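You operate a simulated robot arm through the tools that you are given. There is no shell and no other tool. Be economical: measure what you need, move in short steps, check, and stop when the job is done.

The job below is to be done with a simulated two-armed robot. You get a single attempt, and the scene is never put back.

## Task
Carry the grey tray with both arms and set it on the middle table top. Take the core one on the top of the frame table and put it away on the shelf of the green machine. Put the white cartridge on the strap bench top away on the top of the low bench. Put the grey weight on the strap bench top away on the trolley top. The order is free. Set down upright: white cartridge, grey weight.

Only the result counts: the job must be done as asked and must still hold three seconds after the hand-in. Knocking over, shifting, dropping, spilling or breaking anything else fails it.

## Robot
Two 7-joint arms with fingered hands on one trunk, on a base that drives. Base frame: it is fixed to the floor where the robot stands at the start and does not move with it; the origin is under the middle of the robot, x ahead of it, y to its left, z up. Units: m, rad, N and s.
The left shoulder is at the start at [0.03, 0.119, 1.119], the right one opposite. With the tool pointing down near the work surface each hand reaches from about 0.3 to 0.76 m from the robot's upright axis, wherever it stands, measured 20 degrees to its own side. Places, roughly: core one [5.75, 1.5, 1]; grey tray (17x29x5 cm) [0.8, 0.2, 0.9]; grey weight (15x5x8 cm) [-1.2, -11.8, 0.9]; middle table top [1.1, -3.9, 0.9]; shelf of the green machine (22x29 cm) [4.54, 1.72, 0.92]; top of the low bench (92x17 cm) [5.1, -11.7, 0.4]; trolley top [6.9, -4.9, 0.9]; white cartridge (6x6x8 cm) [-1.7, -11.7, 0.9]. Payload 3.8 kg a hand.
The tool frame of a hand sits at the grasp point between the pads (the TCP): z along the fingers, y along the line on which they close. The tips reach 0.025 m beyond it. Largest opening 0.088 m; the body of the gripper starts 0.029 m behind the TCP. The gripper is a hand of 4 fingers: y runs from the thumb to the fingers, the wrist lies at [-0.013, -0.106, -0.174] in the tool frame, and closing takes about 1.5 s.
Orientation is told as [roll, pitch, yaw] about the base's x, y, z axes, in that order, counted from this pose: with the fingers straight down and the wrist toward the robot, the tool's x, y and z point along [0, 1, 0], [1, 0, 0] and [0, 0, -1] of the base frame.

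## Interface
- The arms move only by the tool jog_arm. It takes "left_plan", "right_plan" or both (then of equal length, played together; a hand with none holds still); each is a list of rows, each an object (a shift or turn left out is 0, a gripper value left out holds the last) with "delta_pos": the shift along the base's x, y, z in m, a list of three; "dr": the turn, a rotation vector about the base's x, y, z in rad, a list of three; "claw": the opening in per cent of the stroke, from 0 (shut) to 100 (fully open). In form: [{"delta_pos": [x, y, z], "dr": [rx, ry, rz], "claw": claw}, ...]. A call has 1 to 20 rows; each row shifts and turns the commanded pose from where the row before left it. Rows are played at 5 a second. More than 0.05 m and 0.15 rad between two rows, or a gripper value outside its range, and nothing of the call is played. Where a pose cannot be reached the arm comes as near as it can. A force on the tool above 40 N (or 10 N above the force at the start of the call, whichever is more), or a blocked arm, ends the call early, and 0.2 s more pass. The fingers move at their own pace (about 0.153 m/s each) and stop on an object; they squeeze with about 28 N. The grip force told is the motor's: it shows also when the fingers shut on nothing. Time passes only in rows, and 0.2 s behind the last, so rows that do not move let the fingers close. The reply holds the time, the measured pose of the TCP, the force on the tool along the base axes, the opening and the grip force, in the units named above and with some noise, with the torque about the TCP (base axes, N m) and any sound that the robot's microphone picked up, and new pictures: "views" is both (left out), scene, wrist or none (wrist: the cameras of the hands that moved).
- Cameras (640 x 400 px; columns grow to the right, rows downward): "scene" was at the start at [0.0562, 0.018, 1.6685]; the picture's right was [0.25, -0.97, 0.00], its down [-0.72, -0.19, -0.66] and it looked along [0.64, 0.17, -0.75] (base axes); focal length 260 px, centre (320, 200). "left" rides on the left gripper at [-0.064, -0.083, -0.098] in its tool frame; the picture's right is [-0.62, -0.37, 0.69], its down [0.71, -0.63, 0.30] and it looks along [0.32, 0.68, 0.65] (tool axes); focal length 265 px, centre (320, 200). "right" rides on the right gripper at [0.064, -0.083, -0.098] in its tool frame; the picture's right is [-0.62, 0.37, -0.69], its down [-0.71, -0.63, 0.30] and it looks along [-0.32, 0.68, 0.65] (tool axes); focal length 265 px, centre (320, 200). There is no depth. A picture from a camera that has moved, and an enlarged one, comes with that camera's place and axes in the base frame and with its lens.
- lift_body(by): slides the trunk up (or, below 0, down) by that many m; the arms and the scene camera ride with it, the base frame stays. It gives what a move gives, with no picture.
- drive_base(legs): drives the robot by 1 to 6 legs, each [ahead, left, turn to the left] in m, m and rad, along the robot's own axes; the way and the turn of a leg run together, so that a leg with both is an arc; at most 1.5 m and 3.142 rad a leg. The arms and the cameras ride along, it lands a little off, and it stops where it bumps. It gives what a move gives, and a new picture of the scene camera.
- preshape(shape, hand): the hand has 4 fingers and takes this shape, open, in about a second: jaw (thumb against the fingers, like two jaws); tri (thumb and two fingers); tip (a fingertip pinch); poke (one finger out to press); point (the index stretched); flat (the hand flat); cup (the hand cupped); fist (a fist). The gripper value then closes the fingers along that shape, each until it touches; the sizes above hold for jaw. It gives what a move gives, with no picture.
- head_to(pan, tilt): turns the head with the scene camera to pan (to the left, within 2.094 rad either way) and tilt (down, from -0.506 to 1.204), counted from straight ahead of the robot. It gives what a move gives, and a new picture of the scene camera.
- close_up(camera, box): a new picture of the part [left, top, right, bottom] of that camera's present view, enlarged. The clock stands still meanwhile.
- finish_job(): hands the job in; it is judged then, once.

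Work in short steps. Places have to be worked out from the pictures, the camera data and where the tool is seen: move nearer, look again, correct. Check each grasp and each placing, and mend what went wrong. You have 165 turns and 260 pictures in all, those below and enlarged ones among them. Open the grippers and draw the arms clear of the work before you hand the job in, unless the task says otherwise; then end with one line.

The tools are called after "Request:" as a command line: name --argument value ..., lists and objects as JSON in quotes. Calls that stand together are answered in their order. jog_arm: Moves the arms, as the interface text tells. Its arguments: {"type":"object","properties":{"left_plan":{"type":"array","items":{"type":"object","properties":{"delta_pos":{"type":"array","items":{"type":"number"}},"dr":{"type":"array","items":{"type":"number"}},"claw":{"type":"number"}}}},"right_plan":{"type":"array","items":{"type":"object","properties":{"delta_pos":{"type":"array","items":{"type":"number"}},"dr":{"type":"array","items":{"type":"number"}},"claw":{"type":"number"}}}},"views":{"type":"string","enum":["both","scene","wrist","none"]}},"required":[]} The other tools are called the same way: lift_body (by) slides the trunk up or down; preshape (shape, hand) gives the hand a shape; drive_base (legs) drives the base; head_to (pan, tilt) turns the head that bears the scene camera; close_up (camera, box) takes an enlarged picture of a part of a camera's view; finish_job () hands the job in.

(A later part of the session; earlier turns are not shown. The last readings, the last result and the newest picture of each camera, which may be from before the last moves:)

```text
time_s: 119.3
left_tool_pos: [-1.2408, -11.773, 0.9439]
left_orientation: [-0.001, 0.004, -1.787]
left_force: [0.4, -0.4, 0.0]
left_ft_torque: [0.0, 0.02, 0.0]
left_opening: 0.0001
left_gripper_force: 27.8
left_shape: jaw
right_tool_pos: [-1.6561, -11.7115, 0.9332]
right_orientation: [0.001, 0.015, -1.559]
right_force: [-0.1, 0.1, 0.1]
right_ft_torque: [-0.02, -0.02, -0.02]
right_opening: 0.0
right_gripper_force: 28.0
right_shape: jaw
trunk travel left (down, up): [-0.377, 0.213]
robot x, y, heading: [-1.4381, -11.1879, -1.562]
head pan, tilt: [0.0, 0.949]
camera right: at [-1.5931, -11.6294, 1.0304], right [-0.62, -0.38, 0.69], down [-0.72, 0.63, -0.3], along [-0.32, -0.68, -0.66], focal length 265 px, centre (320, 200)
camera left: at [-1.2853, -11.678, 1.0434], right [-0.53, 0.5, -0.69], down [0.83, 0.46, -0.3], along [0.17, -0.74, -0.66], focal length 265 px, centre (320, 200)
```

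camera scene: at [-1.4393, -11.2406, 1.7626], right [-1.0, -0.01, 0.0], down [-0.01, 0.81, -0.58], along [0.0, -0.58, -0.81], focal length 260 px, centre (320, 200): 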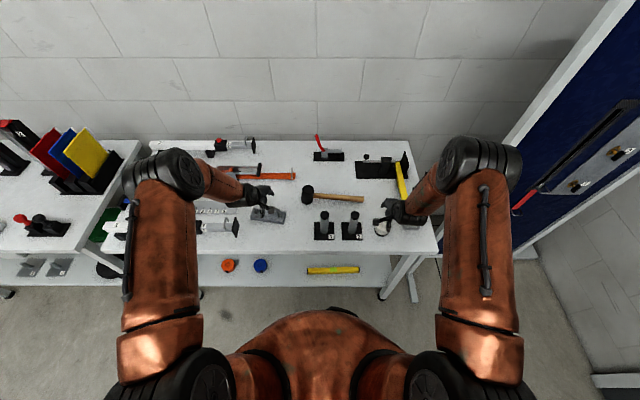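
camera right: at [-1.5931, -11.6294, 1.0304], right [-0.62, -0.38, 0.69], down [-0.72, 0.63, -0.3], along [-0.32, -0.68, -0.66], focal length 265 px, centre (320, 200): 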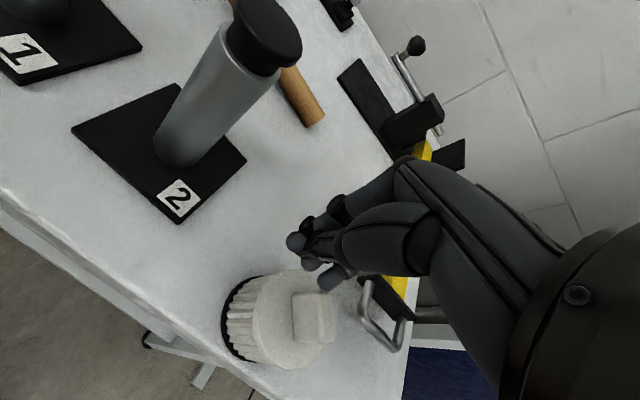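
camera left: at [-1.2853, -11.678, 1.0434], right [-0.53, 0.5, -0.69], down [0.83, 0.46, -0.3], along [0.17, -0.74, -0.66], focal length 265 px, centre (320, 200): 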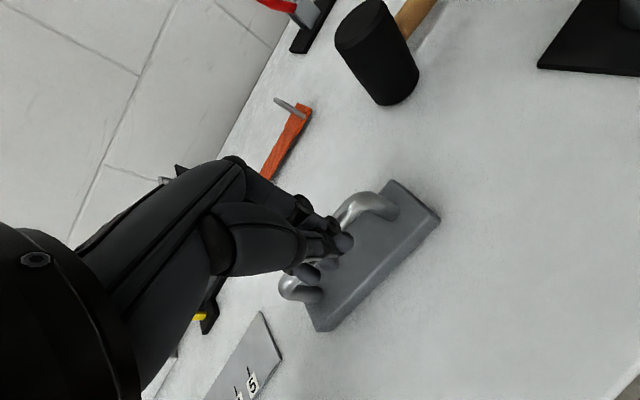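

Both closed empty: the bench top is lower (≈0.825) than I assumed, and the cartridge got nudged toward the near edge but stands. Raise both straight up, reopen, and look again.

Request:
jog_arm --left_plan '[{"delta_pos": [0, 0, 0.03]}, {"delta_pos": [0, 0, 0.03]}, {"delta_pos": [0, 0, 0.03]}, {"claw": 100}, {}, {}, {}]' --right_plan '[{"delta_pos": [0, 0, 0.03]}, {"delta_pos": [0, 0, 0.03]}, {"delta_pos": [0, 0, 0.03]}, {"claw": 100}, {}, {}, {}]'

Request:
close_up --camera "scene" --box '[200, 150, 460, 270]'

```text
time_s: 121.0
left_tool_pos: [-1.2397, -11.7718, 1.0344]
left_orientation: [-0.001, 0.003, -1.789]
left_force: [-0.5, 0.5, 0.6]
left_ft_torque: [-0.01, 0.06, -0.03]
left_opening: 0.0876
left_gripper_force: 0.1
left_shape: jaw
right_tool_pos: [-1.6563, -11.7112, 1.0218]
right_orientation: [-0.001, 0.016, -1.559]
right_force: [-0.3, 0.5, -0.6]
right_ft_torque: [-0.04, 0.01, -0.02]
right_opening: 0.0877
right_gripper_force: 0.1
right_shape: jaw
trunk travel left (down, up): [-0.377, 0.213]
robot x, y, heading: [-1.4424, -11.1848, -1.563]
head pan, tilt: [0.0, 0.949]
camera scene: at [-1.4396, -11.2403, 1.7626], right [-1.0, -0.01, 0.0], down [-0.01, 0.81, -0.58], along [0.0, -0.58, -0.81], focal length 260 px, centre (320, 200)
camera right: at [-1.5932, -11.6295, 1.1199], right [-0.62, -0.38, 0.69], down [-0.72, 0.63, -0.3], along [-0.32, -0.68, -0.66], focal length 265 px, centre (320, 200)
camera left: at [-1.2847, -11.6782, 1.1333], right [-0.53, 0.5, -0.69], down [0.83, 0.46, -0.3], along [0.17, -0.74, -0.66], focal length 265 px, centre (320, 200)
```

scene: 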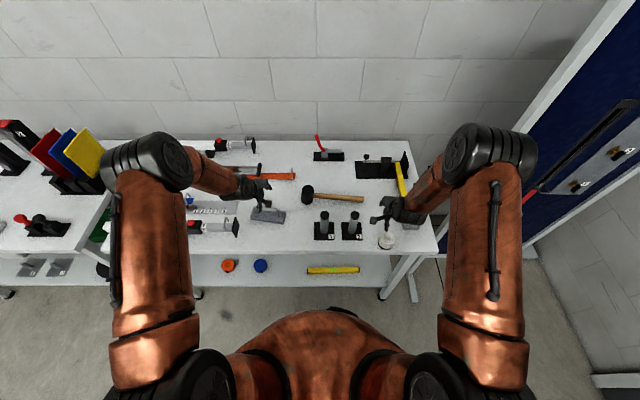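
right: 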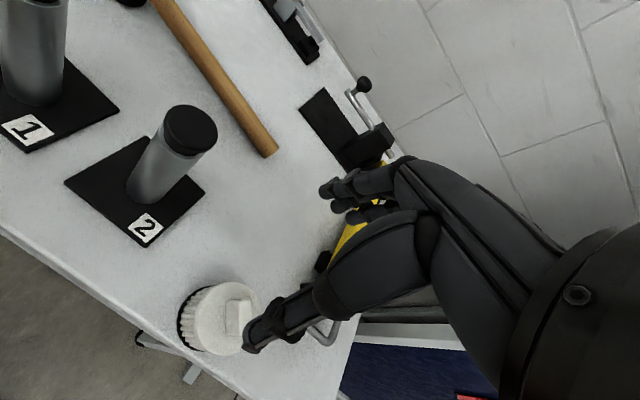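
left: 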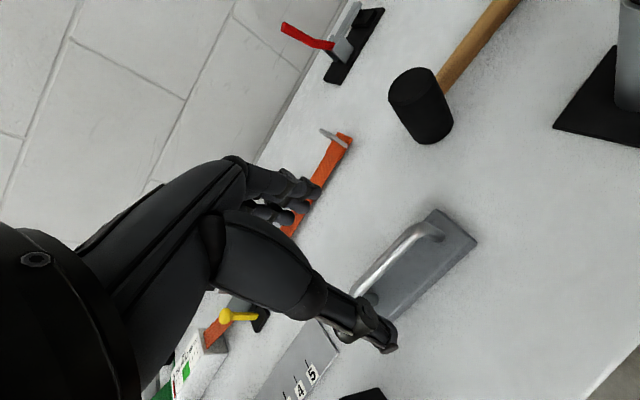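

```text
2.46 times, centred on (330, 210) of scene
camera zoom: at [-1.4396, -11.2403, 1.7626], right [-1.0, -0.01, 0.0], down [-0.01, 0.81, -0.58], along [0.0, -0.58, -0.81], focal length 641 px, centre (295, 175)
```

zoom: 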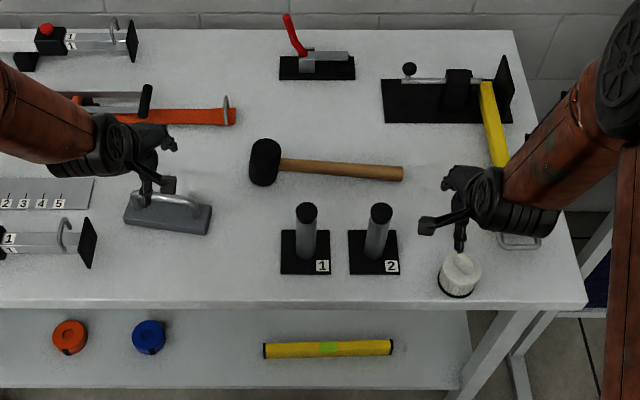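

Using bench top z≈0.835: cartridge ≈[-1.697, -11.694], weight ≈[-1.232, -11.80]. Move over them, just above, and check.

Request:
jog_arm --left_plan '[{"delta_pos": [0.003, -0.014, -0.02]}, {"delta_pos": [0.003, -0.014, -0.03]}, {"delta_pos": [0, 0, -0.03]}]' --right_plan '[{"delta_pos": [-0.02, 0.008, -0.01]}, {"delta_pos": [-0.02, 0.008, -0.03]}, {"delta_pos": [0, 0, -0.03]}]'

Request:
close_up --camera "scene" --box '[200, 150, 460, 270]'

```text
time_s: 121.8
left_tool_pos: [-1.234, -11.8017, 0.9522]
left_orientation: [-0.001, 0.002, -1.79]
left_force: [0.5, -0.8, 0.5]
left_ft_torque: [-0.01, 0.03, 0.0]
left_opening: 0.0879
left_gripper_force: 0.0
left_shape: jaw
right_tool_pos: [-1.6953, -11.6959, 0.9511]
right_orientation: [-0.002, 0.013, -1.561]
right_force: [0.0, -0.2, 0.7]
right_ft_torque: [0.03, 0.02, 0.03]
right_opening: 0.0878
right_gripper_force: 0.1
right_shape: jaw
trunk travel left (down, up): [-0.377, 0.213]
robot x, y, heading: [-1.4397, -11.1864, -1.56]
head pan, tilt: [0.0, 0.949]
camera scene: at [-1.4391, -11.2409, 1.7626], right [-1.0, -0.01, 0.0], down [-0.01, 0.81, -0.58], along [0.0, -0.58, -0.81], focal length 260 px, centre (320, 200)
camera right: at [-1.6327, -11.6136, 1.0495], right [-0.62, -0.38, 0.69], down [-0.72, 0.63, -0.3], along [-0.32, -0.68, -0.66], focal length 265 px, centre (320, 200)
camera left: at [-1.2784, -11.7072, 1.0528], right [-0.53, 0.5, -0.69], down [0.83, 0.46, -0.3], along [0.17, -0.74, -0.66], focal length 265 px, centre (320, 200)
```

scene: 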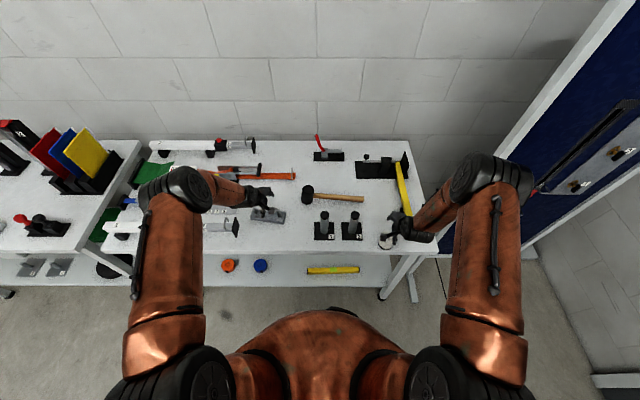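
right: 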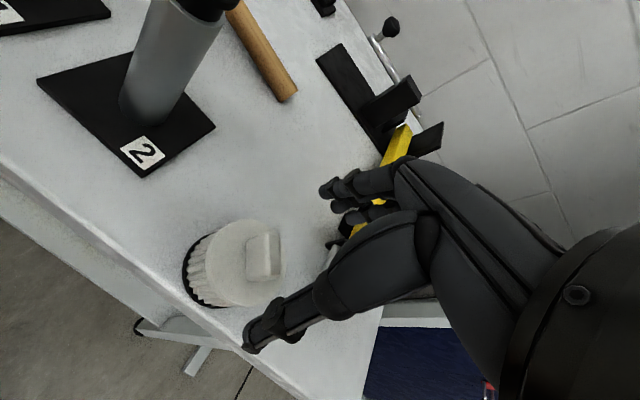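
left: 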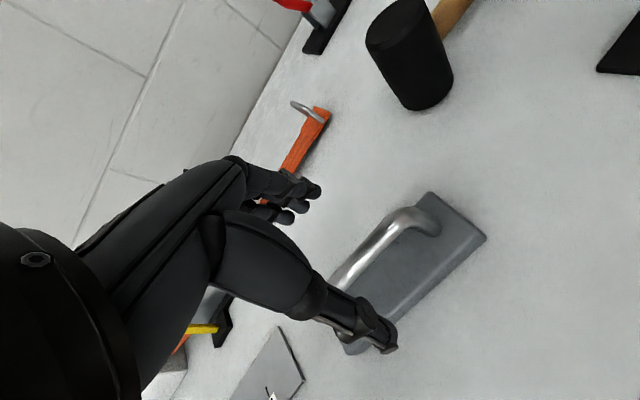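

```text
2.46 times, centred on (330, 210) of scene
camera zoom: at [-1.4391, -11.2409, 1.7626], right [-1.0, -0.01, 0.0], down [-0.01, 0.81, -0.58], along [0.0, -0.58, -0.81], focal length 641 px, centre (295, 175)
```

zoom: 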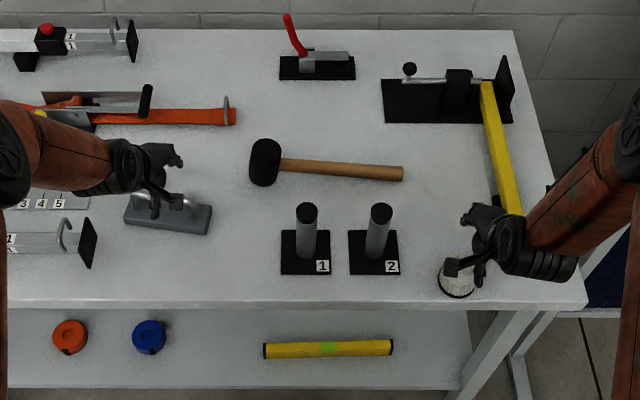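

Both are well centred now. Descend: left to z≈0.903, right to z≈0.888, then close.

Request:
jog_arm --left_plan '[{"delta_pos": [0, 0, -0.016]}, {"delta_pos": [0, 0, -0.016]}, {"delta_pos": [0, 0, -0.016]}, {}]' --right_plan '[{"delta_pos": [0.003, 0.001, -0.016]}, {"delta_pos": [0, 0, -0.016]}, {"delta_pos": [0, 0, -0.016]}, {"delta_pos": [0, 0, -0.014]}]' --views "wrist"

```text
time_s: 122.8
left_tool_pos: [-1.2347, -11.8009, 0.9047]
left_orientation: [0.001, 0.004, -1.788]
left_force: [0.4, 0.5, 0.2]
left_ft_torque: [0.01, 0.02, 0.03]
left_opening: 0.0877
left_gripper_force: 0.0
left_shape: jaw
right_tool_pos: [-1.6928, -11.6946, 0.8896]
right_orientation: [0.0, 0.013, -1.561]
right_force: [0.0, -0.5, 0.3]
right_ft_torque: [0.02, 0.03, 0.03]
right_opening: 0.0875
right_gripper_force: 0.2
right_shape: jaw
trunk travel left (down, up): [-0.377, 0.213]
robot x, y, heading: [-1.4392, -11.1817, -1.567]
head pan, tilt: [0.0, 0.949]
camera right: at [-1.6306, -11.6126, 0.988], right [-0.62, -0.38, 0.69], down [-0.72, 0.63, -0.3], along [-0.32, -0.68, -0.66], focal length 265 px, centre (320, 200)
camera left: at [-1.2788, -11.7059, 1.0049], right [-0.52, 0.5, -0.69], down [0.83, 0.46, -0.3], along [0.17, -0.74, -0.66], focal length 265 px, centre (320, 200)
```

right: 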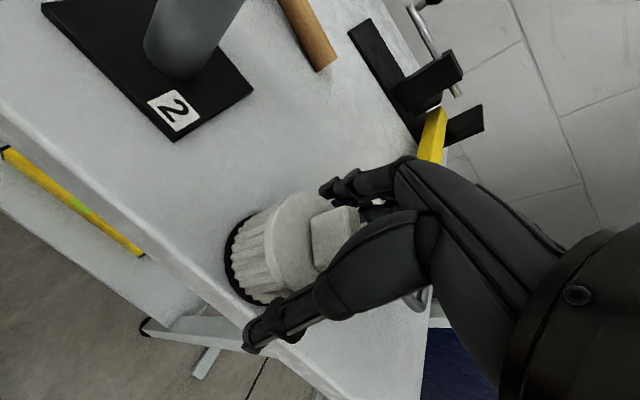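
left: 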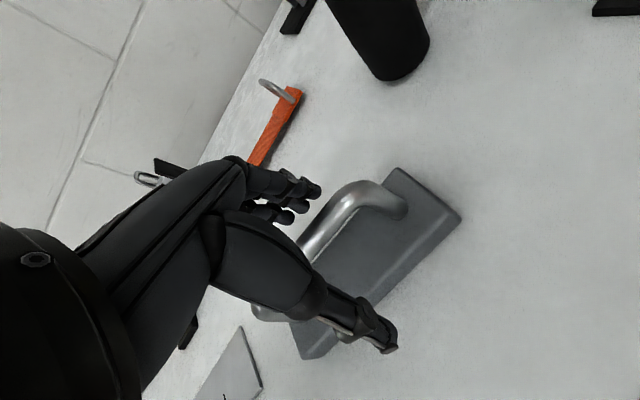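

Handle now passes through the left TCP and the cartridge is between the right fingers. Close both.

Request:
jog_arm --left_plan '[{"delta_pos": [0, 0, -0.005]}, {"claw": 0}, {}, {}, {}, {}, {}, {}, {}, {}]' --right_plan '[{}, {"claw": 0}, {}, {}, {}, {}, {}, {}, {}, {}]' --views "wrist"

```text
time_s: 125.0
left_tool_pos: [-1.2348, -11.8015, 0.8995]
left_orientation: [-0.001, 0.006, -1.789]
left_force: [-0.7, -0.3, -1.1]
left_ft_torque: [0.02, 0.0, -0.03]
left_opening: 0.0
left_gripper_force: 28.2
left_shape: jaw
right_tool_pos: [-1.693, -11.6963, 0.8899]
right_orientation: [0.001, 0.015, -1.561]
right_force: [-0.6, 0.3, 0.4]
right_ft_torque: [-0.01, 0.04, -0.02]
right_opening: 0.0483
right_gripper_force: 28.2
right_shape: jaw
trunk travel left (down, up): [-0.377, 0.213]
robot x, y, heading: [-1.4383, -11.1819, -1.562]
head pan, tilt: [0.0, 0.949]
camera right: at [-1.6303, -11.6131, 0.988], right [-0.62, -0.38, 0.69], down [-0.72, 0.63, -0.3], along [-0.32, -0.68, -0.66], focal length 265 px, centre (320, 200)
camera left: at [-1.2789, -11.7063, 0.9994], right [-0.53, 0.5, -0.69], down [0.83, 0.46, -0.3], along [0.17, -0.73, -0.66], focal length 265 px, centre (320, 200)
```

right: 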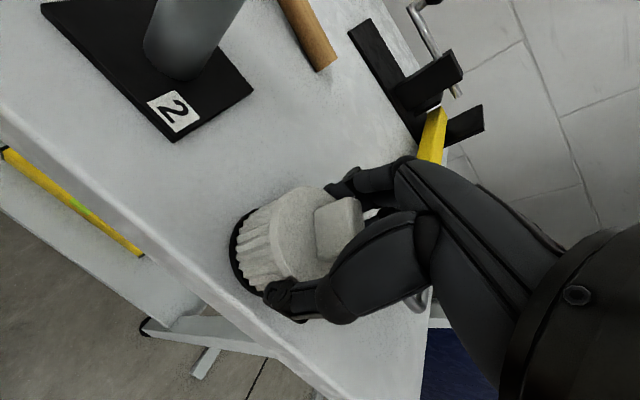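
left: 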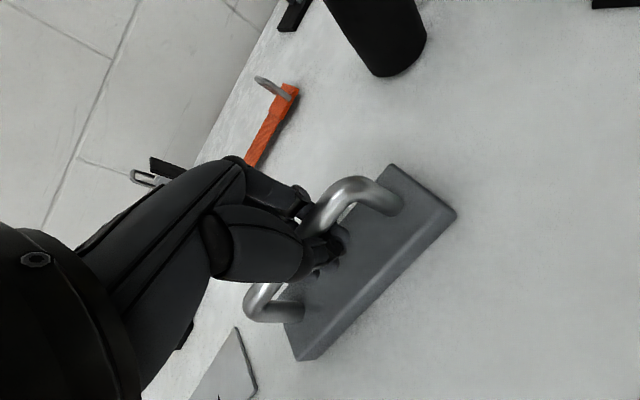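

Right holds the cartridge (0.048 opening). The left fingers seem to have closed under the handle, caging it. I test by raising both 3 cm.

Request:
jog_arm --left_plan '[{"delta_pos": [0, 0, 0.01]}, {"delta_pos": [0, 0, 0.01]}, {"delta_pos": [0, 0, 0.01]}, {}]' --right_plan '[{"delta_pos": [0, 0, 0.015]}, {"delta_pos": [0, 0, 0.015]}, {"delta_pos": [0, 0, 0.015]}, {}]' --views "wrist"

```text
time_s: 126.0
left_tool_pos: [-1.2344, -11.8007, 0.9295]
left_orientation: [-0.002, 0.005, -1.788]
left_force: [0.3, -0.2, -10.1]
left_ft_torque: [0.05, 0.13, -0.01]
left_opening: 0.0
left_gripper_force: 28.6
left_shape: jaw
right_tool_pos: [-1.6911, -11.6946, 0.9346]
right_orientation: [0.0, 0.015, -1.559]
right_force: [1.0, -0.8, -0.3]
right_ft_torque: [-0.01, 0.02, 0.01]
right_opening: 0.0482
right_gripper_force: 27.6
right_shape: jaw
trunk travel left (down, up): [-0.377, 0.213]
robot x, y, heading: [-1.4397, -11.185, -1.566]
head pan, tilt: [0.0, 0.949]
camera right: at [-1.6293, -11.6134, 1.0326], right [-0.61, -0.39, 0.69], down [-0.72, 0.63, -0.29], along [-0.32, -0.68, -0.66], focal length 265 px, centre (320, 200)
camera left: at [-1.279, -11.7064, 1.0294], right [-0.53, 0.5, -0.69], down [0.83, 0.46, -0.3], along [0.17, -0.73, -0.66], focal length 265 px, centre (320, 200)
```

right: 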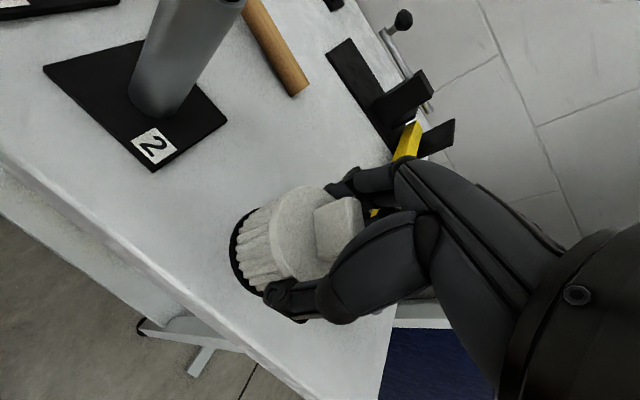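
left: 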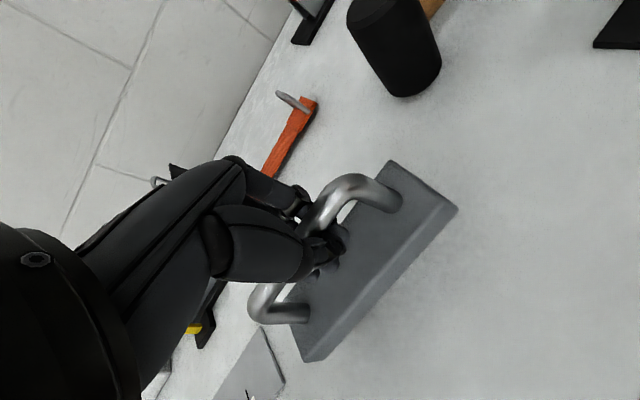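

The weight hangs from the left hand (10 N) and the cartridge is held. Raise with the trunk, back away, and look toward +x.

Request:
lift_body --by 0.15

Request:
drive_base --legs '[[-0.9, 0, 0]]'

Request:
head_to --pan 1.4 --tilt 0.35

```text
time_s: 127.7
left_tool_pos: [-1.2359, -11.8012, 1.0796]
left_orientation: [-0.003, 0.005, -1.789]
left_force: [-0.7, 0.5, -9.1]
left_ft_torque: [0.07, 0.08, 0.01]
left_opening: 0.0
left_gripper_force: 27.8
left_shape: jaw
right_tool_pos: [-1.693, -11.6969, 1.0849]
right_orientation: [0.001, 0.015, -1.561]
right_force: [1.4, -0.6, -0.5]
right_ft_torque: [0.06, -0.01, 0.0]
right_opening: 0.0485
right_gripper_force: 27.6
right_shape: jaw
trunk travel left (down, up): [-0.527, 0.063]
robot x, y, heading: [-1.4411, -11.1831, -1.565]
head pan, tilt: [0.0, 0.949]
```

```text
time_s: 132.4
left_tool_pos: [-1.2403, -10.9014, 1.0796]
left_orientation: [-0.002, 0.004, -1.794]
left_force: [-0.1, 0.3, -9.9]
left_ft_torque: [0.06, 0.09, -0.04]
left_opening: 0.0
left_gripper_force: 28.3
left_shape: jaw
right_tool_pos: [-1.6992, -10.7934, 1.0839]
right_orientation: [0.002, 0.015, -1.564]
right_force: [-0.5, 0.4, -0.3]
right_ft_torque: [0.01, -0.02, 0.0]
right_opening: 0.0484
right_gripper_force: 28.2
right_shape: jaw
trunk travel left (down, up): [-0.527, 0.063]
robot x, y, heading: [-1.4402, -10.2854, -1.566]
head pan, tilt: [0.0, 0.949]
camera scene: at [-1.4433, -10.3406, 1.9125], right [-1.0, 0.0, 0.0], down [0.0, 0.81, -0.58], along [0.0, -0.58, -0.81], focal length 260 px, centre (320, 200)
```

scene: 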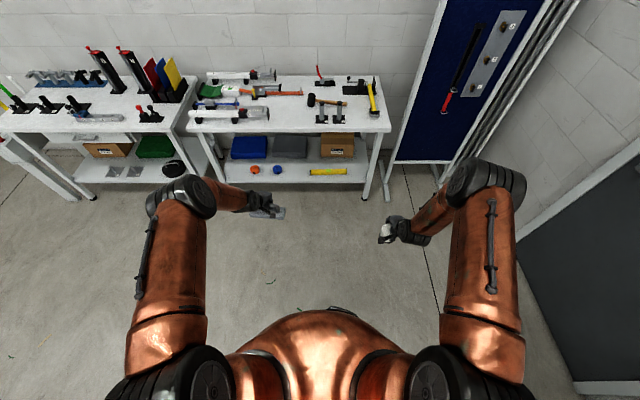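

```text
time_s: 134.0
left_tool_pos: [-1.242, -10.8999, 1.0804]
left_orientation: [-0.003, 0.006, -1.795]
left_force: [0.0, -0.7, -10.6]
left_ft_torque: [0.03, 0.1, 0.02]
left_opening: 0.0001
left_gripper_force: 27.4
left_shape: jaw
right_tool_pos: [-1.6991, -10.7939, 1.0839]
right_orientation: [0.0, 0.014, -1.564]
right_force: [-0.4, -0.7, -1.3]
right_ft_torque: [0.02, -0.01, 0.01]
right_opening: 0.0486
right_gripper_force: 27.3
right_shape: jaw
trunk travel left (down, up): [-0.527, 0.063]
robot x, y, heading: [-1.443, -10.2839, -1.568]
head pan, tilt: [1.4, 0.351]
camera scene: at [-1.3516, -10.2833, 1.9637], right [-0.17, -0.99, 0.0], down [-0.34, 0.06, -0.94], along [0.93, -0.16, -0.34], focal length 260 px, centre (320, 200)
```

scene: 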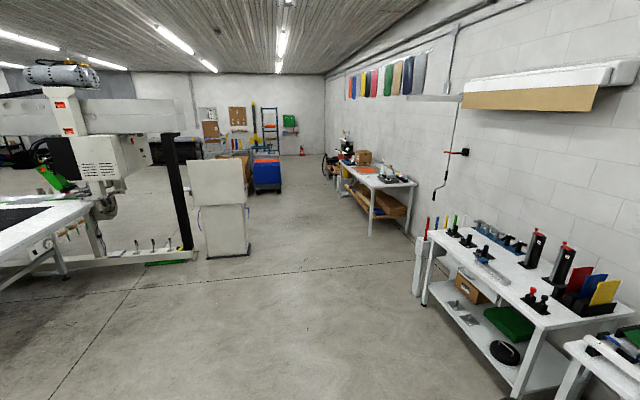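

The way to +x runs between the white cabinet (y>-9.85) and the wall benches (y<-11.65). Turn left and drive along y≈-10.75.

Request:
drive_base --legs '[[0, 0, 1.57], [1.2, -0.3, 0], [1.2, -0.15, 0], [1.0, 0, 0]]'

Request:
head_to --pan -0.4 --tilt 0.45

```text
time_s: 154.5
left_tool_pos: [2.5662, -10.5155, 1.0803]
left_orientation: [-0.002, 0.005, -0.228]
left_force: [-0.3, 0.0, -9.3]
left_ft_torque: [-0.09, 0.05, 0.0]
left_opening: 0.0
left_gripper_force: 27.7
left_shape: jaw
right_tool_pos: [2.4574, -10.9719, 1.0847]
right_orientation: [-0.001, 0.015, 0.002]
right_force: [0.7, -0.2, -1.6]
right_ft_torque: [0.05, 0.02, 0.02]
right_opening: 0.0481
right_gripper_force: 27.7
right_shape: jaw
trunk travel left (down, up): [-0.527, 0.063]
robot x, y, heading: [1.9501, -10.7168, -0.002]
head pan, tilt: [1.4, 0.351]
camera scene: at [1.9471, -10.6248, 1.9638], right [0.98, -0.17, 0.0], down [-0.06, -0.34, -0.94], along [0.16, 0.92, -0.34], focal length 260 px, centre (320, 200)
```

scene: 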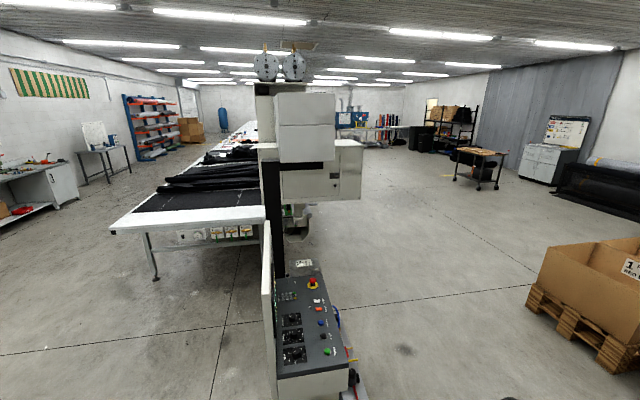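

```text
time_s: 156.3
left_tool_pos: [2.5665, -10.5163, 1.0788]
left_orientation: [-0.001, 0.006, -0.228]
left_force: [-0.2, 0.1, -9.6]
left_ft_torque: [-0.1, 0.07, 0.01]
left_opening: 0.0001
left_gripper_force: 27.8
left_shape: jaw
right_tool_pos: [2.4577, -10.9727, 1.0846]
right_orientation: [0.0, 0.013, 0.001]
right_force: [0.5, -0.2, -0.8]
right_ft_torque: [0.02, 0.01, 0.02]
right_opening: 0.0481
right_gripper_force: 28.3
right_shape: jaw
trunk travel left (down, up): [-0.527, 0.063]
robot x, y, heading: [1.9507, -10.7159, -0.007]
head pan, tilt: [-0.4, 0.45]
camera scene: at [2.0161, -10.7525, 1.9545], right [-0.39, -0.92, 0.0], down [-0.4, 0.17, -0.9], along [0.83, -0.35, -0.44], focal length 260 px, centre (320, 200)
```

scene: 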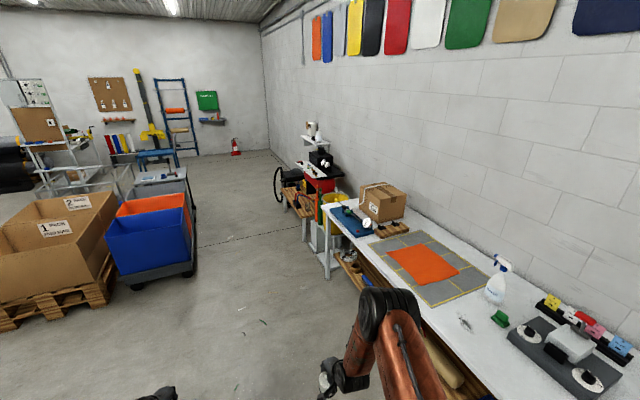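

The low wooden bench seems to be beyond the long bench, near the red toolbox. Drive closer along y≈-10.95 and look.

Request:
drive_base --legs '[[1.2, -0.22, 0], [0.5, 0, 0]]'

Request:
head_to --pan -0.5 --tilt 0.65

```text
time_s: 165.0
left_tool_pos: [4.2594, -10.7641, 1.0798]
left_orientation: [-0.001, 0.005, -0.246]
left_force: [0.3, -1.4, -9.5]
left_ft_torque: [-0.05, 0.03, 0.0]
left_opening: 0.0
left_gripper_force: 27.9
left_shape: jaw
right_tool_pos: [4.1424, -11.2181, 1.0841]
right_orientation: [0.001, 0.014, -0.016]
right_force: [0.2, 0.0, -0.8]
right_ft_torque: [0.0, -0.02, 0.02]
right_opening: 0.048
right_gripper_force: 27.7
right_shape: jaw
trunk travel left (down, up): [-0.527, 0.063]
robot x, y, heading: [3.6383, -10.9546, -0.018]
head pan, tilt: [-0.4, 0.45]
camera scene: at [3.7041, -10.9904, 1.9545], right [-0.41, -0.91, 0.0], down [-0.4, 0.18, -0.9], along [0.82, -0.37, -0.44], focal length 260 px, centre (320, 200)
```

scene: 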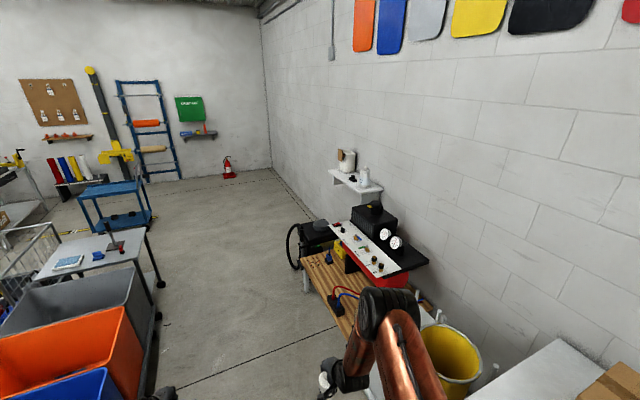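

```text
time_s: 165.7
left_tool_pos: [4.2595, -10.7639, 1.0785]
left_orientation: [-0.002, 0.008, -0.247]
left_force: [0.6, -0.3, -9.3]
left_ft_torque: [-0.08, 0.04, 0.05]
left_opening: 0.0003
left_gripper_force: 28.1
left_shape: jaw
right_tool_pos: [4.1438, -11.2188, 1.0834]
right_orientation: [0.001, 0.012, -0.016]
right_force: [0.1, -0.1, -0.1]
right_ft_torque: [0.0, 0.0, -0.01]
right_opening: 0.0481
right_gripper_force: 27.7
right_shape: jaw
trunk travel left (down, up): [-0.527, 0.063]
robot x, y, heading: [3.6368, -10.9483, -0.019]
head pan, tilt: [-0.499, 0.649]
camera scene: at [3.6971, -10.996, 1.9367], right [-0.5, -0.87, 0.0], down [-0.53, 0.3, -0.8], along [0.69, -0.4, -0.61], focal length 260 px, centre (320, 200)
```

scene: 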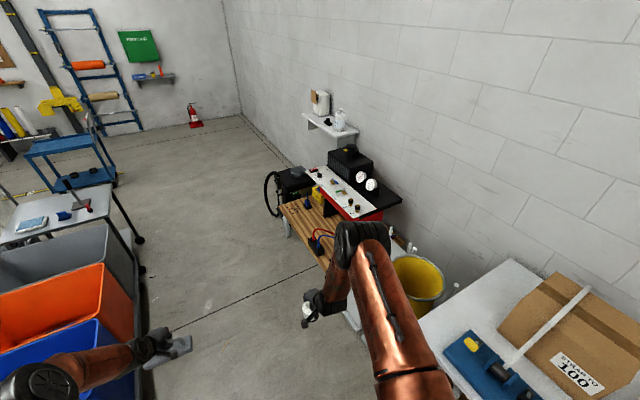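

The low bench is the slatted wood one with boxes at its back. Drive to x≈5.1 and turn to face it.

Request:
drive_base --legs '[[1.45, 0.1, 0], [0, 0, -1.55]]'

Request:
head_to --pan 0.0 --tilt 0.95

```text
time_s: 176.8
left_tool_pos: [5.2882, -11.497, 1.0781]
left_orientation: [-0.001, 0.004, -1.81]
left_force: [-0.1, 0.8, -10.0]
left_ft_torque: [0.06, 0.13, 0.01]
left_opening: 0.0
left_gripper_force: 28.3
left_shape: jaw
right_tool_pos: [4.8339, -11.3839, 1.0851]
right_orientation: [0.001, 0.014, -1.58]
right_force: [0.4, 0.0, -0.7]
right_ft_torque: [-0.01, 0.01, 0.03]
right_opening: 0.0479
right_gripper_force: 27.5
right_shape: jaw
trunk travel left (down, up): [-0.527, 0.063]
robot x, y, heading: [5.0937, -10.8763, -1.586]
head pan, tilt: [-0.499, 0.649]
camera scene: at [5.0534, -10.9381, 1.9367], right [-0.87, 0.49, 0.0], down [0.3, 0.53, -0.8], along [-0.39, -0.69, -0.61], focal length 260 px, centre (320, 200)
```

scene: 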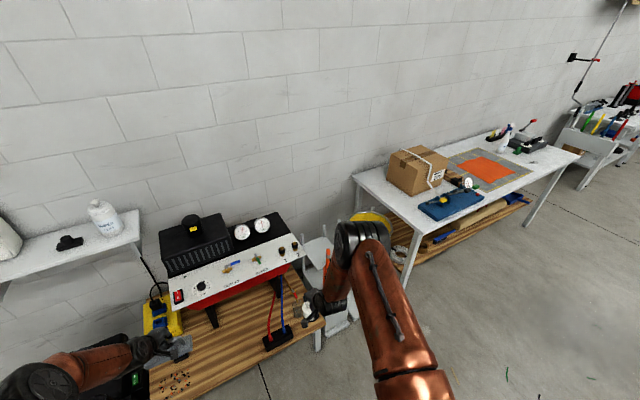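

```text
time_s: 177.7
left_tool_pos: [5.288, -11.4981, 1.0774]
left_orientation: [-0.001, 0.007, -1.808]
left_force: [-0.8, -0.9, -10.0]
left_ft_torque: [0.06, 0.12, 0.02]
left_opening: 0.0
left_gripper_force: 27.4
left_shape: jaw
right_tool_pos: [4.833, -11.3843, 1.0847]
right_orientation: [0.001, 0.015, -1.578]
right_force: [-0.6, 0.3, 0.0]
right_ft_torque: [0.0, 0.02, -0.02]
right_opening: 0.0476
right_gripper_force: 28.0
right_shape: jaw
trunk travel left (down, up): [-0.527, 0.063]
robot x, y, heading: [5.0948, -10.8788, -1.584]
head pan, tilt: [0.0, 0.949]
camera scene: at [5.0948, -10.9351, 1.9126], right [-1.0, 0.01, 0.0], down [0.01, 0.81, -0.58], along [-0.01, -0.58, -0.81], focal length 260 px, centre (320, 200)
```

scene: 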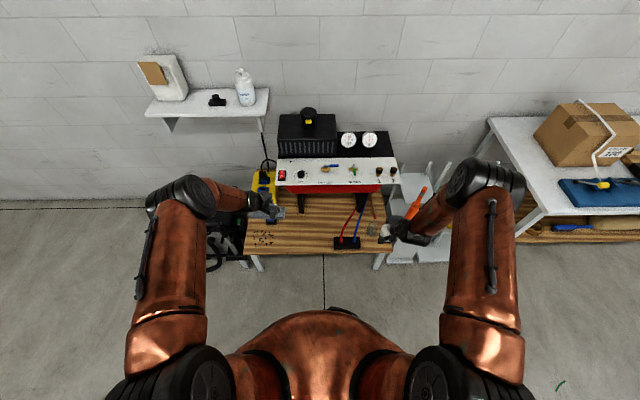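

The bench top (z≈0.4) spans x 4.64–5.58, front edge y≈-11.62; a free patch is around [5.17, -11.70] between the terminal and the screws. First retract the left hand with the weight a bit and raise it, then drive nearer.

Request:
jog_arm --left_plan '[{"delta_pos": [0, 0.035, 0.015]}, {"delta_pos": [0, 0.035, 0.015]}, {"delta_pos": [0, 0.035, 0.015]}, {"delta_pos": [0, 0.035, 0.015]}, {"delta_pos": [0, 0.035, 0.015]}, {"delta_pos": [0, 0.02, 0.015]}]' --views "none"

Request:
drive_base --legs '[[0.0, 0.3, 0.0], [0.27, 0, 0]]'

```text
time_s: 179.1
left_tool_pos: [5.289, -11.3016, 1.1706]
left_orientation: [-0.002, 0.006, -1.81]
left_force: [-0.3, -0.2, -9.5]
left_ft_torque: [0.06, 0.08, 0.01]
left_opening: 0.0
left_gripper_force: 27.8
left_shape: jaw
right_tool_pos: [4.8337, -11.3837, 1.0837]
right_orientation: [0.0, 0.014, -1.58]
right_force: [-0.5, 0.6, -0.3]
right_ft_torque: [-0.04, 0.03, 0.01]
right_opening: 0.0477
right_gripper_force: 28.2
right_shape: jaw
trunk travel left (down, up): [-0.527, 0.063]
robot x, y, heading: [5.097, -10.8761, -1.586]
head pan, tilt: [0.0, 0.949]
```

```text
time_s: 182.6
left_tool_pos: [5.5823, -11.5758, 1.1692]
left_orientation: [-0.002, 0.005, -1.809]
left_force: [-0.1, -0.8, -10.5]
left_ft_torque: [0.07, 0.09, 0.01]
left_opening: 0.0
left_gripper_force: 27.6
left_shape: jaw
right_tool_pos: [5.1272, -11.6557, 1.0847]
right_orientation: [0.001, 0.014, -1.579]
right_force: [0.5, -0.4, -0.9]
right_ft_torque: [0.02, 0.02, -0.01]
right_opening: 0.048
right_gripper_force: 28.3
right_shape: jaw
trunk travel left (down, up): [-0.527, 0.063]
robot x, y, heading: [5.3924, -11.1508, -1.586]
head pan, tilt: [0.0, 0.949]
camera scene: at [5.3897, -11.2062, 1.9126], right [-1.0, 0.01, 0.0], down [0.01, 0.81, -0.58], along [-0.01, -0.58, -0.81], focal length 260 px, centre (320, 200)
```

scene: 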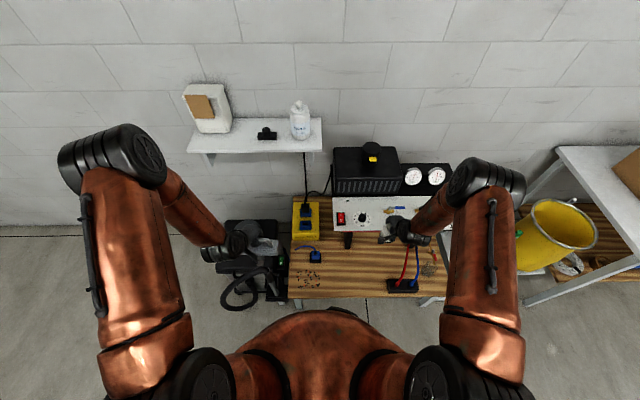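

Target [5.19, -11.70]. Shift the right hand there, raise the left by 0.2, then lower the trunk.

Request:
jog_arm --left_plan '[{"delta_pos": [0, 0, 0.035]}, {"delta_pos": [0, 0, 0.035]}, {"delta_pos": [0, 0, 0.035]}, {"delta_pos": [0, 0, 0.035]}, {"delta_pos": [0, 0, 0.035]}, {"delta_pos": [0, 0, 0.025]}]' --right_plan '[{"delta_pos": [0.02, -0.015, 0]}, {"delta_pos": [0.02, -0.015, 0]}, {"delta_pos": [0.022, -0.014, 0]}, {}, {}, {}]' --views "none"

Request:
lift_body --by -0.43

Request:
close_up --camera "scene" --box '[0, 0, 640, 400]'

Request:
close_up --camera "right" --box '[0, 0, 640, 400]'

```text
time_s: 184.0
left_tool_pos: [5.5837, -11.5743, 1.3688]
left_orientation: [-0.003, 0.007, -1.81]
left_force: [-1.3, -0.5, -10.3]
left_ft_torque: [0.05, 0.1, -0.02]
left_opening: 0.0
left_gripper_force: 28.1
left_shape: jaw
right_tool_pos: [5.1905, -11.7003, 1.0849]
right_orientation: [0.0, 0.014, -1.58]
right_force: [0.1, -0.2, -0.7]
right_ft_torque: [-0.01, -0.03, 0.0]
right_opening: 0.0479
right_gripper_force: 28.2
right_shape: jaw
trunk travel left (down, up): [-0.527, 0.063]
robot x, y, heading: [5.3901, -11.1528, -1.587]
head pan, tilt: [0.0, 0.949]
```

```text
refused: -0.43 is not a number from -0.4 to 0.4
```

```text
1.00 times, centred on (320, 200) of scene (not enlarged: the box is as wide or as high as the picture)
camera zoom: at [5.3898, -11.2073, 1.9126], right [-1.0, 0.01, 0.0], down [0.01, 0.81, -0.58], along [-0.01, -0.58, -0.81], focal length 260 px, centre (320, 200)
```

zoom: 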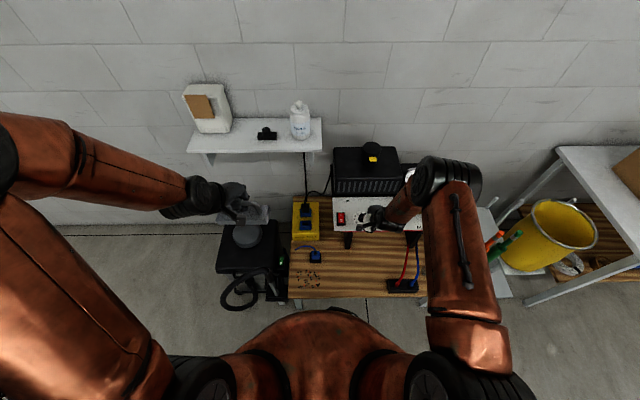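

```text
1.00 times, centred on (320, 200) of right (not enlarged: the box is as wide or as high as the picture)
camera zoom: at [5.2542, -11.6193, 1.1827], right [-0.62, -0.37, 0.69], down [-0.71, 0.64, -0.29], along [-0.33, -0.67, -0.66], focal length 265 px, centre (320, 200)
```

zoom: 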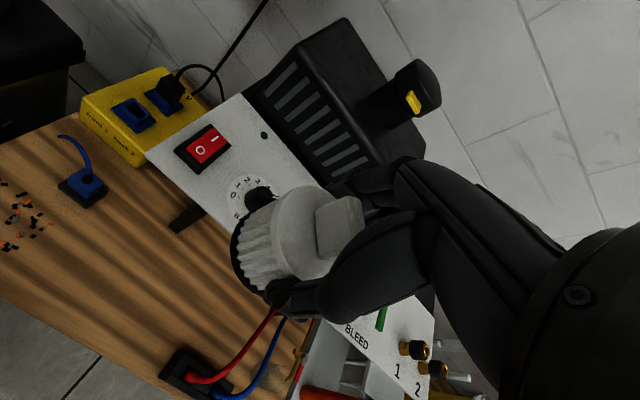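

Clearance to the panel looks about 0.1 m or more. Lower the trunk 0.25 and look.

Request:
lift_body --by -0.25

Request:
close_up --camera "right" --box '[0, 0, 640, 400]'

Request:
close_up --camera "scene" --box '[0, 0, 640, 400]'

```text
time_s: 186.6
left_tool_pos: [5.5834, -11.5745, 1.1194]
left_orientation: [-0.002, 0.005, -1.809]
left_force: [-0.5, 0.4, -9.5]
left_ft_torque: [0.08, 0.11, 0.02]
left_opening: 0.0
left_gripper_force: 27.9
left_shape: jaw
right_tool_pos: [5.1903, -11.6995, 0.8353]
right_orientation: [0.001, 0.013, -1.578]
right_force: [-0.5, 0.6, 0.0]
right_ft_torque: [-0.01, 0.02, -0.01]
right_opening: 0.048
right_gripper_force: 28.5
right_shape: jaw
trunk travel left (down, up): [-0.277, 0.313]
robot x, y, heading: [5.3887, -11.1522, -1.58]
head pan, tilt: [0.0, 0.949]
```

```text
1.00 times, centred on (320, 200) of right (not enlarged: the box is as wide or as high as the picture)
camera zoom: at [5.2539, -11.6192, 0.9329], right [-0.62, -0.37, 0.69], down [-0.71, 0.64, -0.29], along [-0.33, -0.67, -0.66], focal length 265 px, centre (320, 200)
```

zoom: 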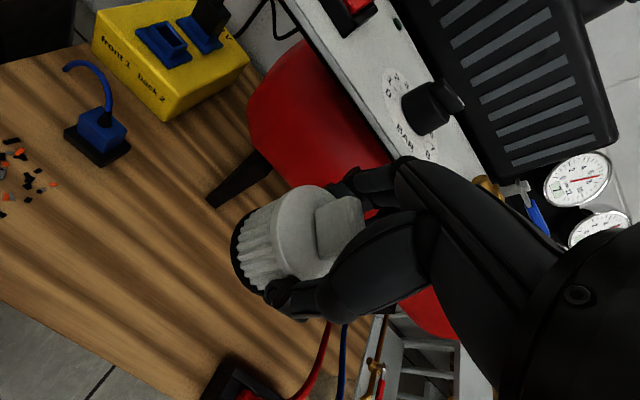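

```text
1.00 times, centred on (320, 200) of scene (not enlarged: the box is as wide or as high as the picture)
camera zoom: at [5.3896, -11.2072, 1.6627], right [-1.0, 0.01, 0.0], down [0.01, 0.81, -0.58], along [-0.01, -0.58, -0.81], focal length 260 px, centre (320, 200)
```

zoom: 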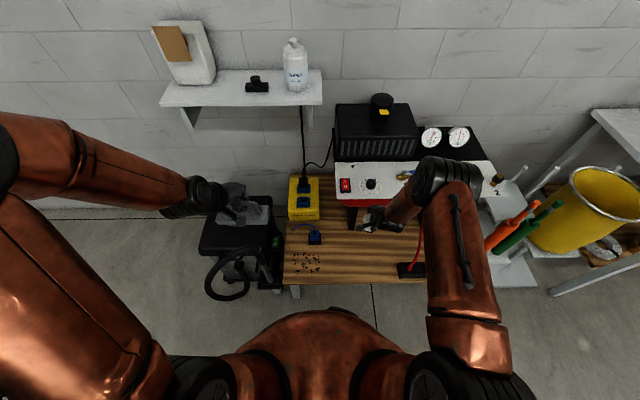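

Clear. Lower another 0.18, then bring the arm down in small rows watching the force.

Request:
lift_body --by -0.2

Request:
jog_arm --right_plan '[{"delta_pos": [0, 0, -0.03]}, {"delta_pos": [0, 0, -0.03]}, {"delta_pos": [0, 0, -0.03]}, {"delta_pos": [0, 0, -0.03]}]' --views "both"

```text
time_s: 188.8
left_tool_pos: [5.583, -11.5745, 0.9199]
left_orientation: [-0.002, 0.009, -1.811]
left_force: [0.7, 0.1, -9.6]
left_ft_torque: [0.07, 0.09, -0.01]
left_opening: 0.0001
left_gripper_force: 28.4
left_shape: jaw
right_tool_pos: [5.1905, -11.7004, 0.634]
right_orientation: [-0.001, 0.014, -1.58]
right_force: [-0.1, 0.8, -0.6]
right_ft_torque: [-0.01, -0.02, -0.02]
right_opening: 0.0478
right_gripper_force: 28.3
right_shape: jaw
trunk travel left (down, up): [-0.077, 0.513]
robot x, y, heading: [5.3931, -11.1506, -1.589]
head pan, tilt: [0.0, 0.949]
```

```text
time_s: 189.8
left_tool_pos: [5.5828, -11.5763, 0.9185]
left_orientation: [-0.002, 0.009, -1.81]
left_force: [0.6, -0.9, -9.4]
left_ft_torque: [0.07, 0.06, 0.0]
left_opening: 0.0
left_gripper_force: 28.0
left_shape: jaw
right_tool_pos: [5.1903, -11.7005, 0.5145]
right_orientation: [0.001, 0.015, -1.583]
right_force: [0.1, -0.3, -0.3]
right_ft_torque: [0.04, 0.02, -0.01]
right_opening: 0.0479
right_gripper_force: 28.1
right_shape: jaw
trunk travel left (down, up): [-0.077, 0.513]
robot x, y, heading: [5.3914, -11.1547, -1.58]
head pan, tilt: [0.0, 0.949]
camera scene: at [5.3894, -11.2073, 1.4626], right [-1.0, 0.01, 0.0], down [0.01, 0.81, -0.58], along [-0.01, -0.58, -0.81], focal length 260 px, centre (320, 200)
camera right: at [5.2535, -11.6192, 0.6113], right [-0.62, -0.37, 0.69], down [-0.71, 0.64, -0.3], along [-0.33, -0.67, -0.66], focal length 265 px, centre (320, 200)
```

scene: 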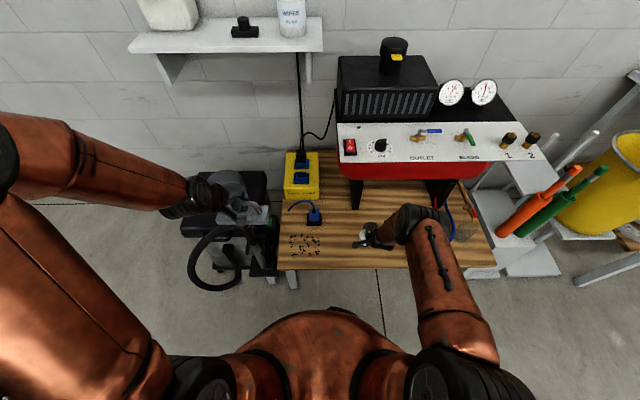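
right: 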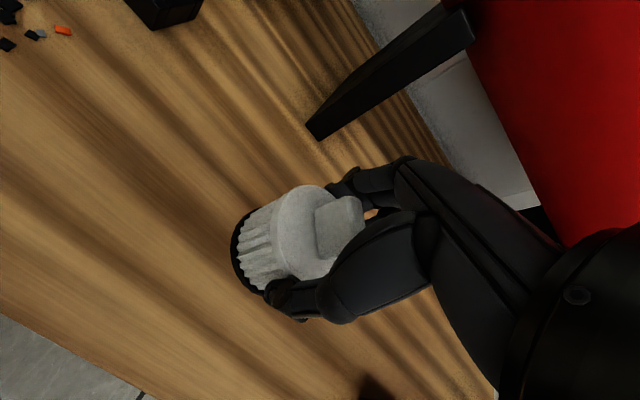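

Continue down in small rows and watch for contact.

Request:
jog_arm --right_plan '[{"delta_pos": [0, 0, -0.012]}, {"delta_pos": [0, 0, -0.012]}, {"delta_pos": [0, 0, -0.008]}, {"delta_pos": [0, 0, -0.006]}, {"delta_pos": [0, 0, -0.006]}]' --views "wrist"

```text
time_s: 191.0
left_tool_pos: [5.5834, -11.5754, 0.9193]
left_orientation: [-0.002, 0.008, -1.811]
left_force: [-0.1, 0.0, -10.3]
left_ft_torque: [0.04, 0.06, 0.02]
left_opening: 0.0
left_gripper_force: 27.8
left_shape: jaw
right_tool_pos: [5.1891, -11.6997, 0.4694]
right_orientation: [0.001, 0.014, -1.579]
right_force: [0.3, -0.8, -0.4]
right_ft_torque: [0.02, 0.03, 0.02]
right_opening: 0.0474
right_gripper_force: 28.0
right_shape: jaw
trunk travel left (down, up): [-0.077, 0.513]
robot x, y, heading: [5.391, -11.1536, -1.583]
head pan, tilt: [0.0, 0.949]
camera right: at [5.2539, -11.6194, 0.5685], right [-0.62, -0.37, 0.69], down [-0.71, 0.64, -0.29], along [-0.33, -0.67, -0.66], focal length 265 px, centre (320, 200)
```

right: 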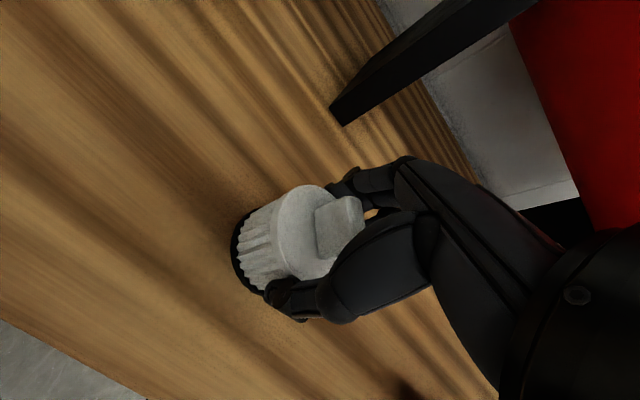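

Request:
jog_arm --right_plan '[{"delta_pos": [0, 0, -0.004]}, {"delta_pos": [0, 0, -0.004]}, {"delta_pos": [0, 0, -0.004]}, {"delta_pos": [0, 0, -0.003]}]' --views "wrist"

```text
time_s: 192.0
left_tool_pos: [5.583, -11.5749, 0.9182]
left_orientation: [-0.001, 0.006, -1.809]
left_force: [-0.6, 0.0, -8.9]
left_ft_torque: [0.01, 0.04, 0.03]
left_opening: 0.0
left_gripper_force: 28.0
left_shape: jaw
right_tool_pos: [5.1894, -11.7002, 0.4555]
right_orientation: [-0.003, 0.013, -1.579]
right_force: [-0.6, -0.1, -0.4]
right_ft_torque: [-0.01, 0.0, 0.01]
right_opening: 0.0476
right_gripper_force: 27.8
right_shape: jaw
trunk travel left (down, up): [-0.077, 0.513]
robot x, y, heading: [5.3928, -11.1483, -1.587]
head pan, tilt: [0.0, 0.949]
camera right: at [5.2537, -11.6189, 0.5538], right [-0.62, -0.37, 0.69], down [-0.71, 0.64, -0.29], along [-0.33, -0.67, -0.66], focal length 265 px, centre (320, 200)
```

right: 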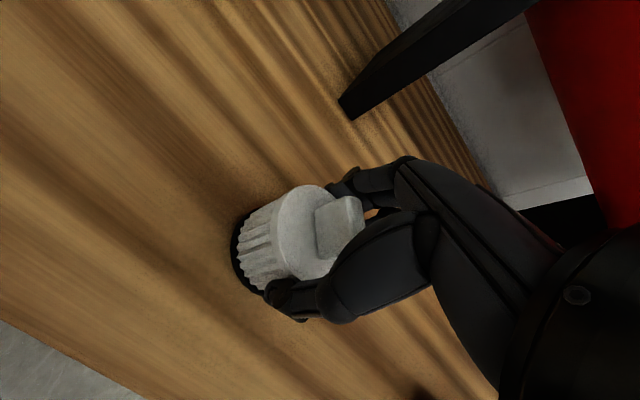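

Still no contact; the shadow is closing in. Continue down gently.

Request:
jog_arm --right_plan '[{"delta_pos": [0, 0, -0.004]}, {"delta_pos": [0, 0, -0.004]}, {"delta_pos": [0, 0, -0.004]}, {"delta_pos": [0, 0, -0.004]}]' --views "wrist"

```text
time_s: 193.0
left_tool_pos: [5.5844, -11.5718, 0.921]
left_orientation: [-0.001, 0.004, -1.811]
left_force: [-0.6, 0.2, -9.9]
left_ft_torque: [0.04, 0.04, -0.02]
left_opening: 0.0001
left_gripper_force: 27.4
left_shape: jaw
right_tool_pos: [5.1903, -11.7017, 0.4455]
right_orientation: [-0.002, 0.001, -1.582]
right_force: [1.1, 3.0, 39.7]
right_ft_torque: [0.05, -0.06, 0.0]
right_opening: 0.048
right_gripper_force: 27.7
right_shape: jaw
trunk travel left (down, up): [-0.077, 0.513]
robot x, y, heading: [5.3925, -11.1527, -1.585]
head pan, tilt: [0.0, 0.949]
camera right: at [5.2539, -11.6202, 0.5425], right [-0.62, -0.36, 0.69], down [-0.71, 0.64, -0.3], along [-0.33, -0.68, -0.65], focal length 265 px, centre (320, 200)
```

right: 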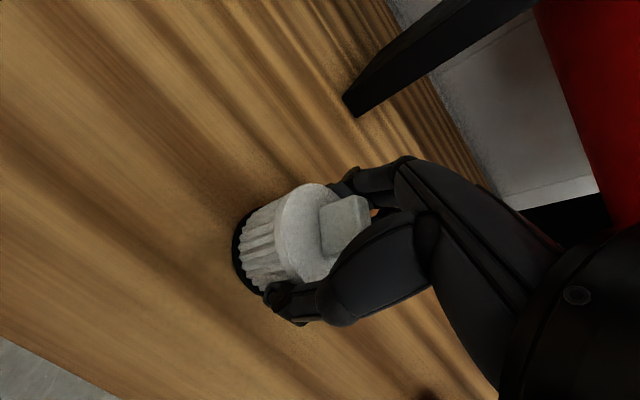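

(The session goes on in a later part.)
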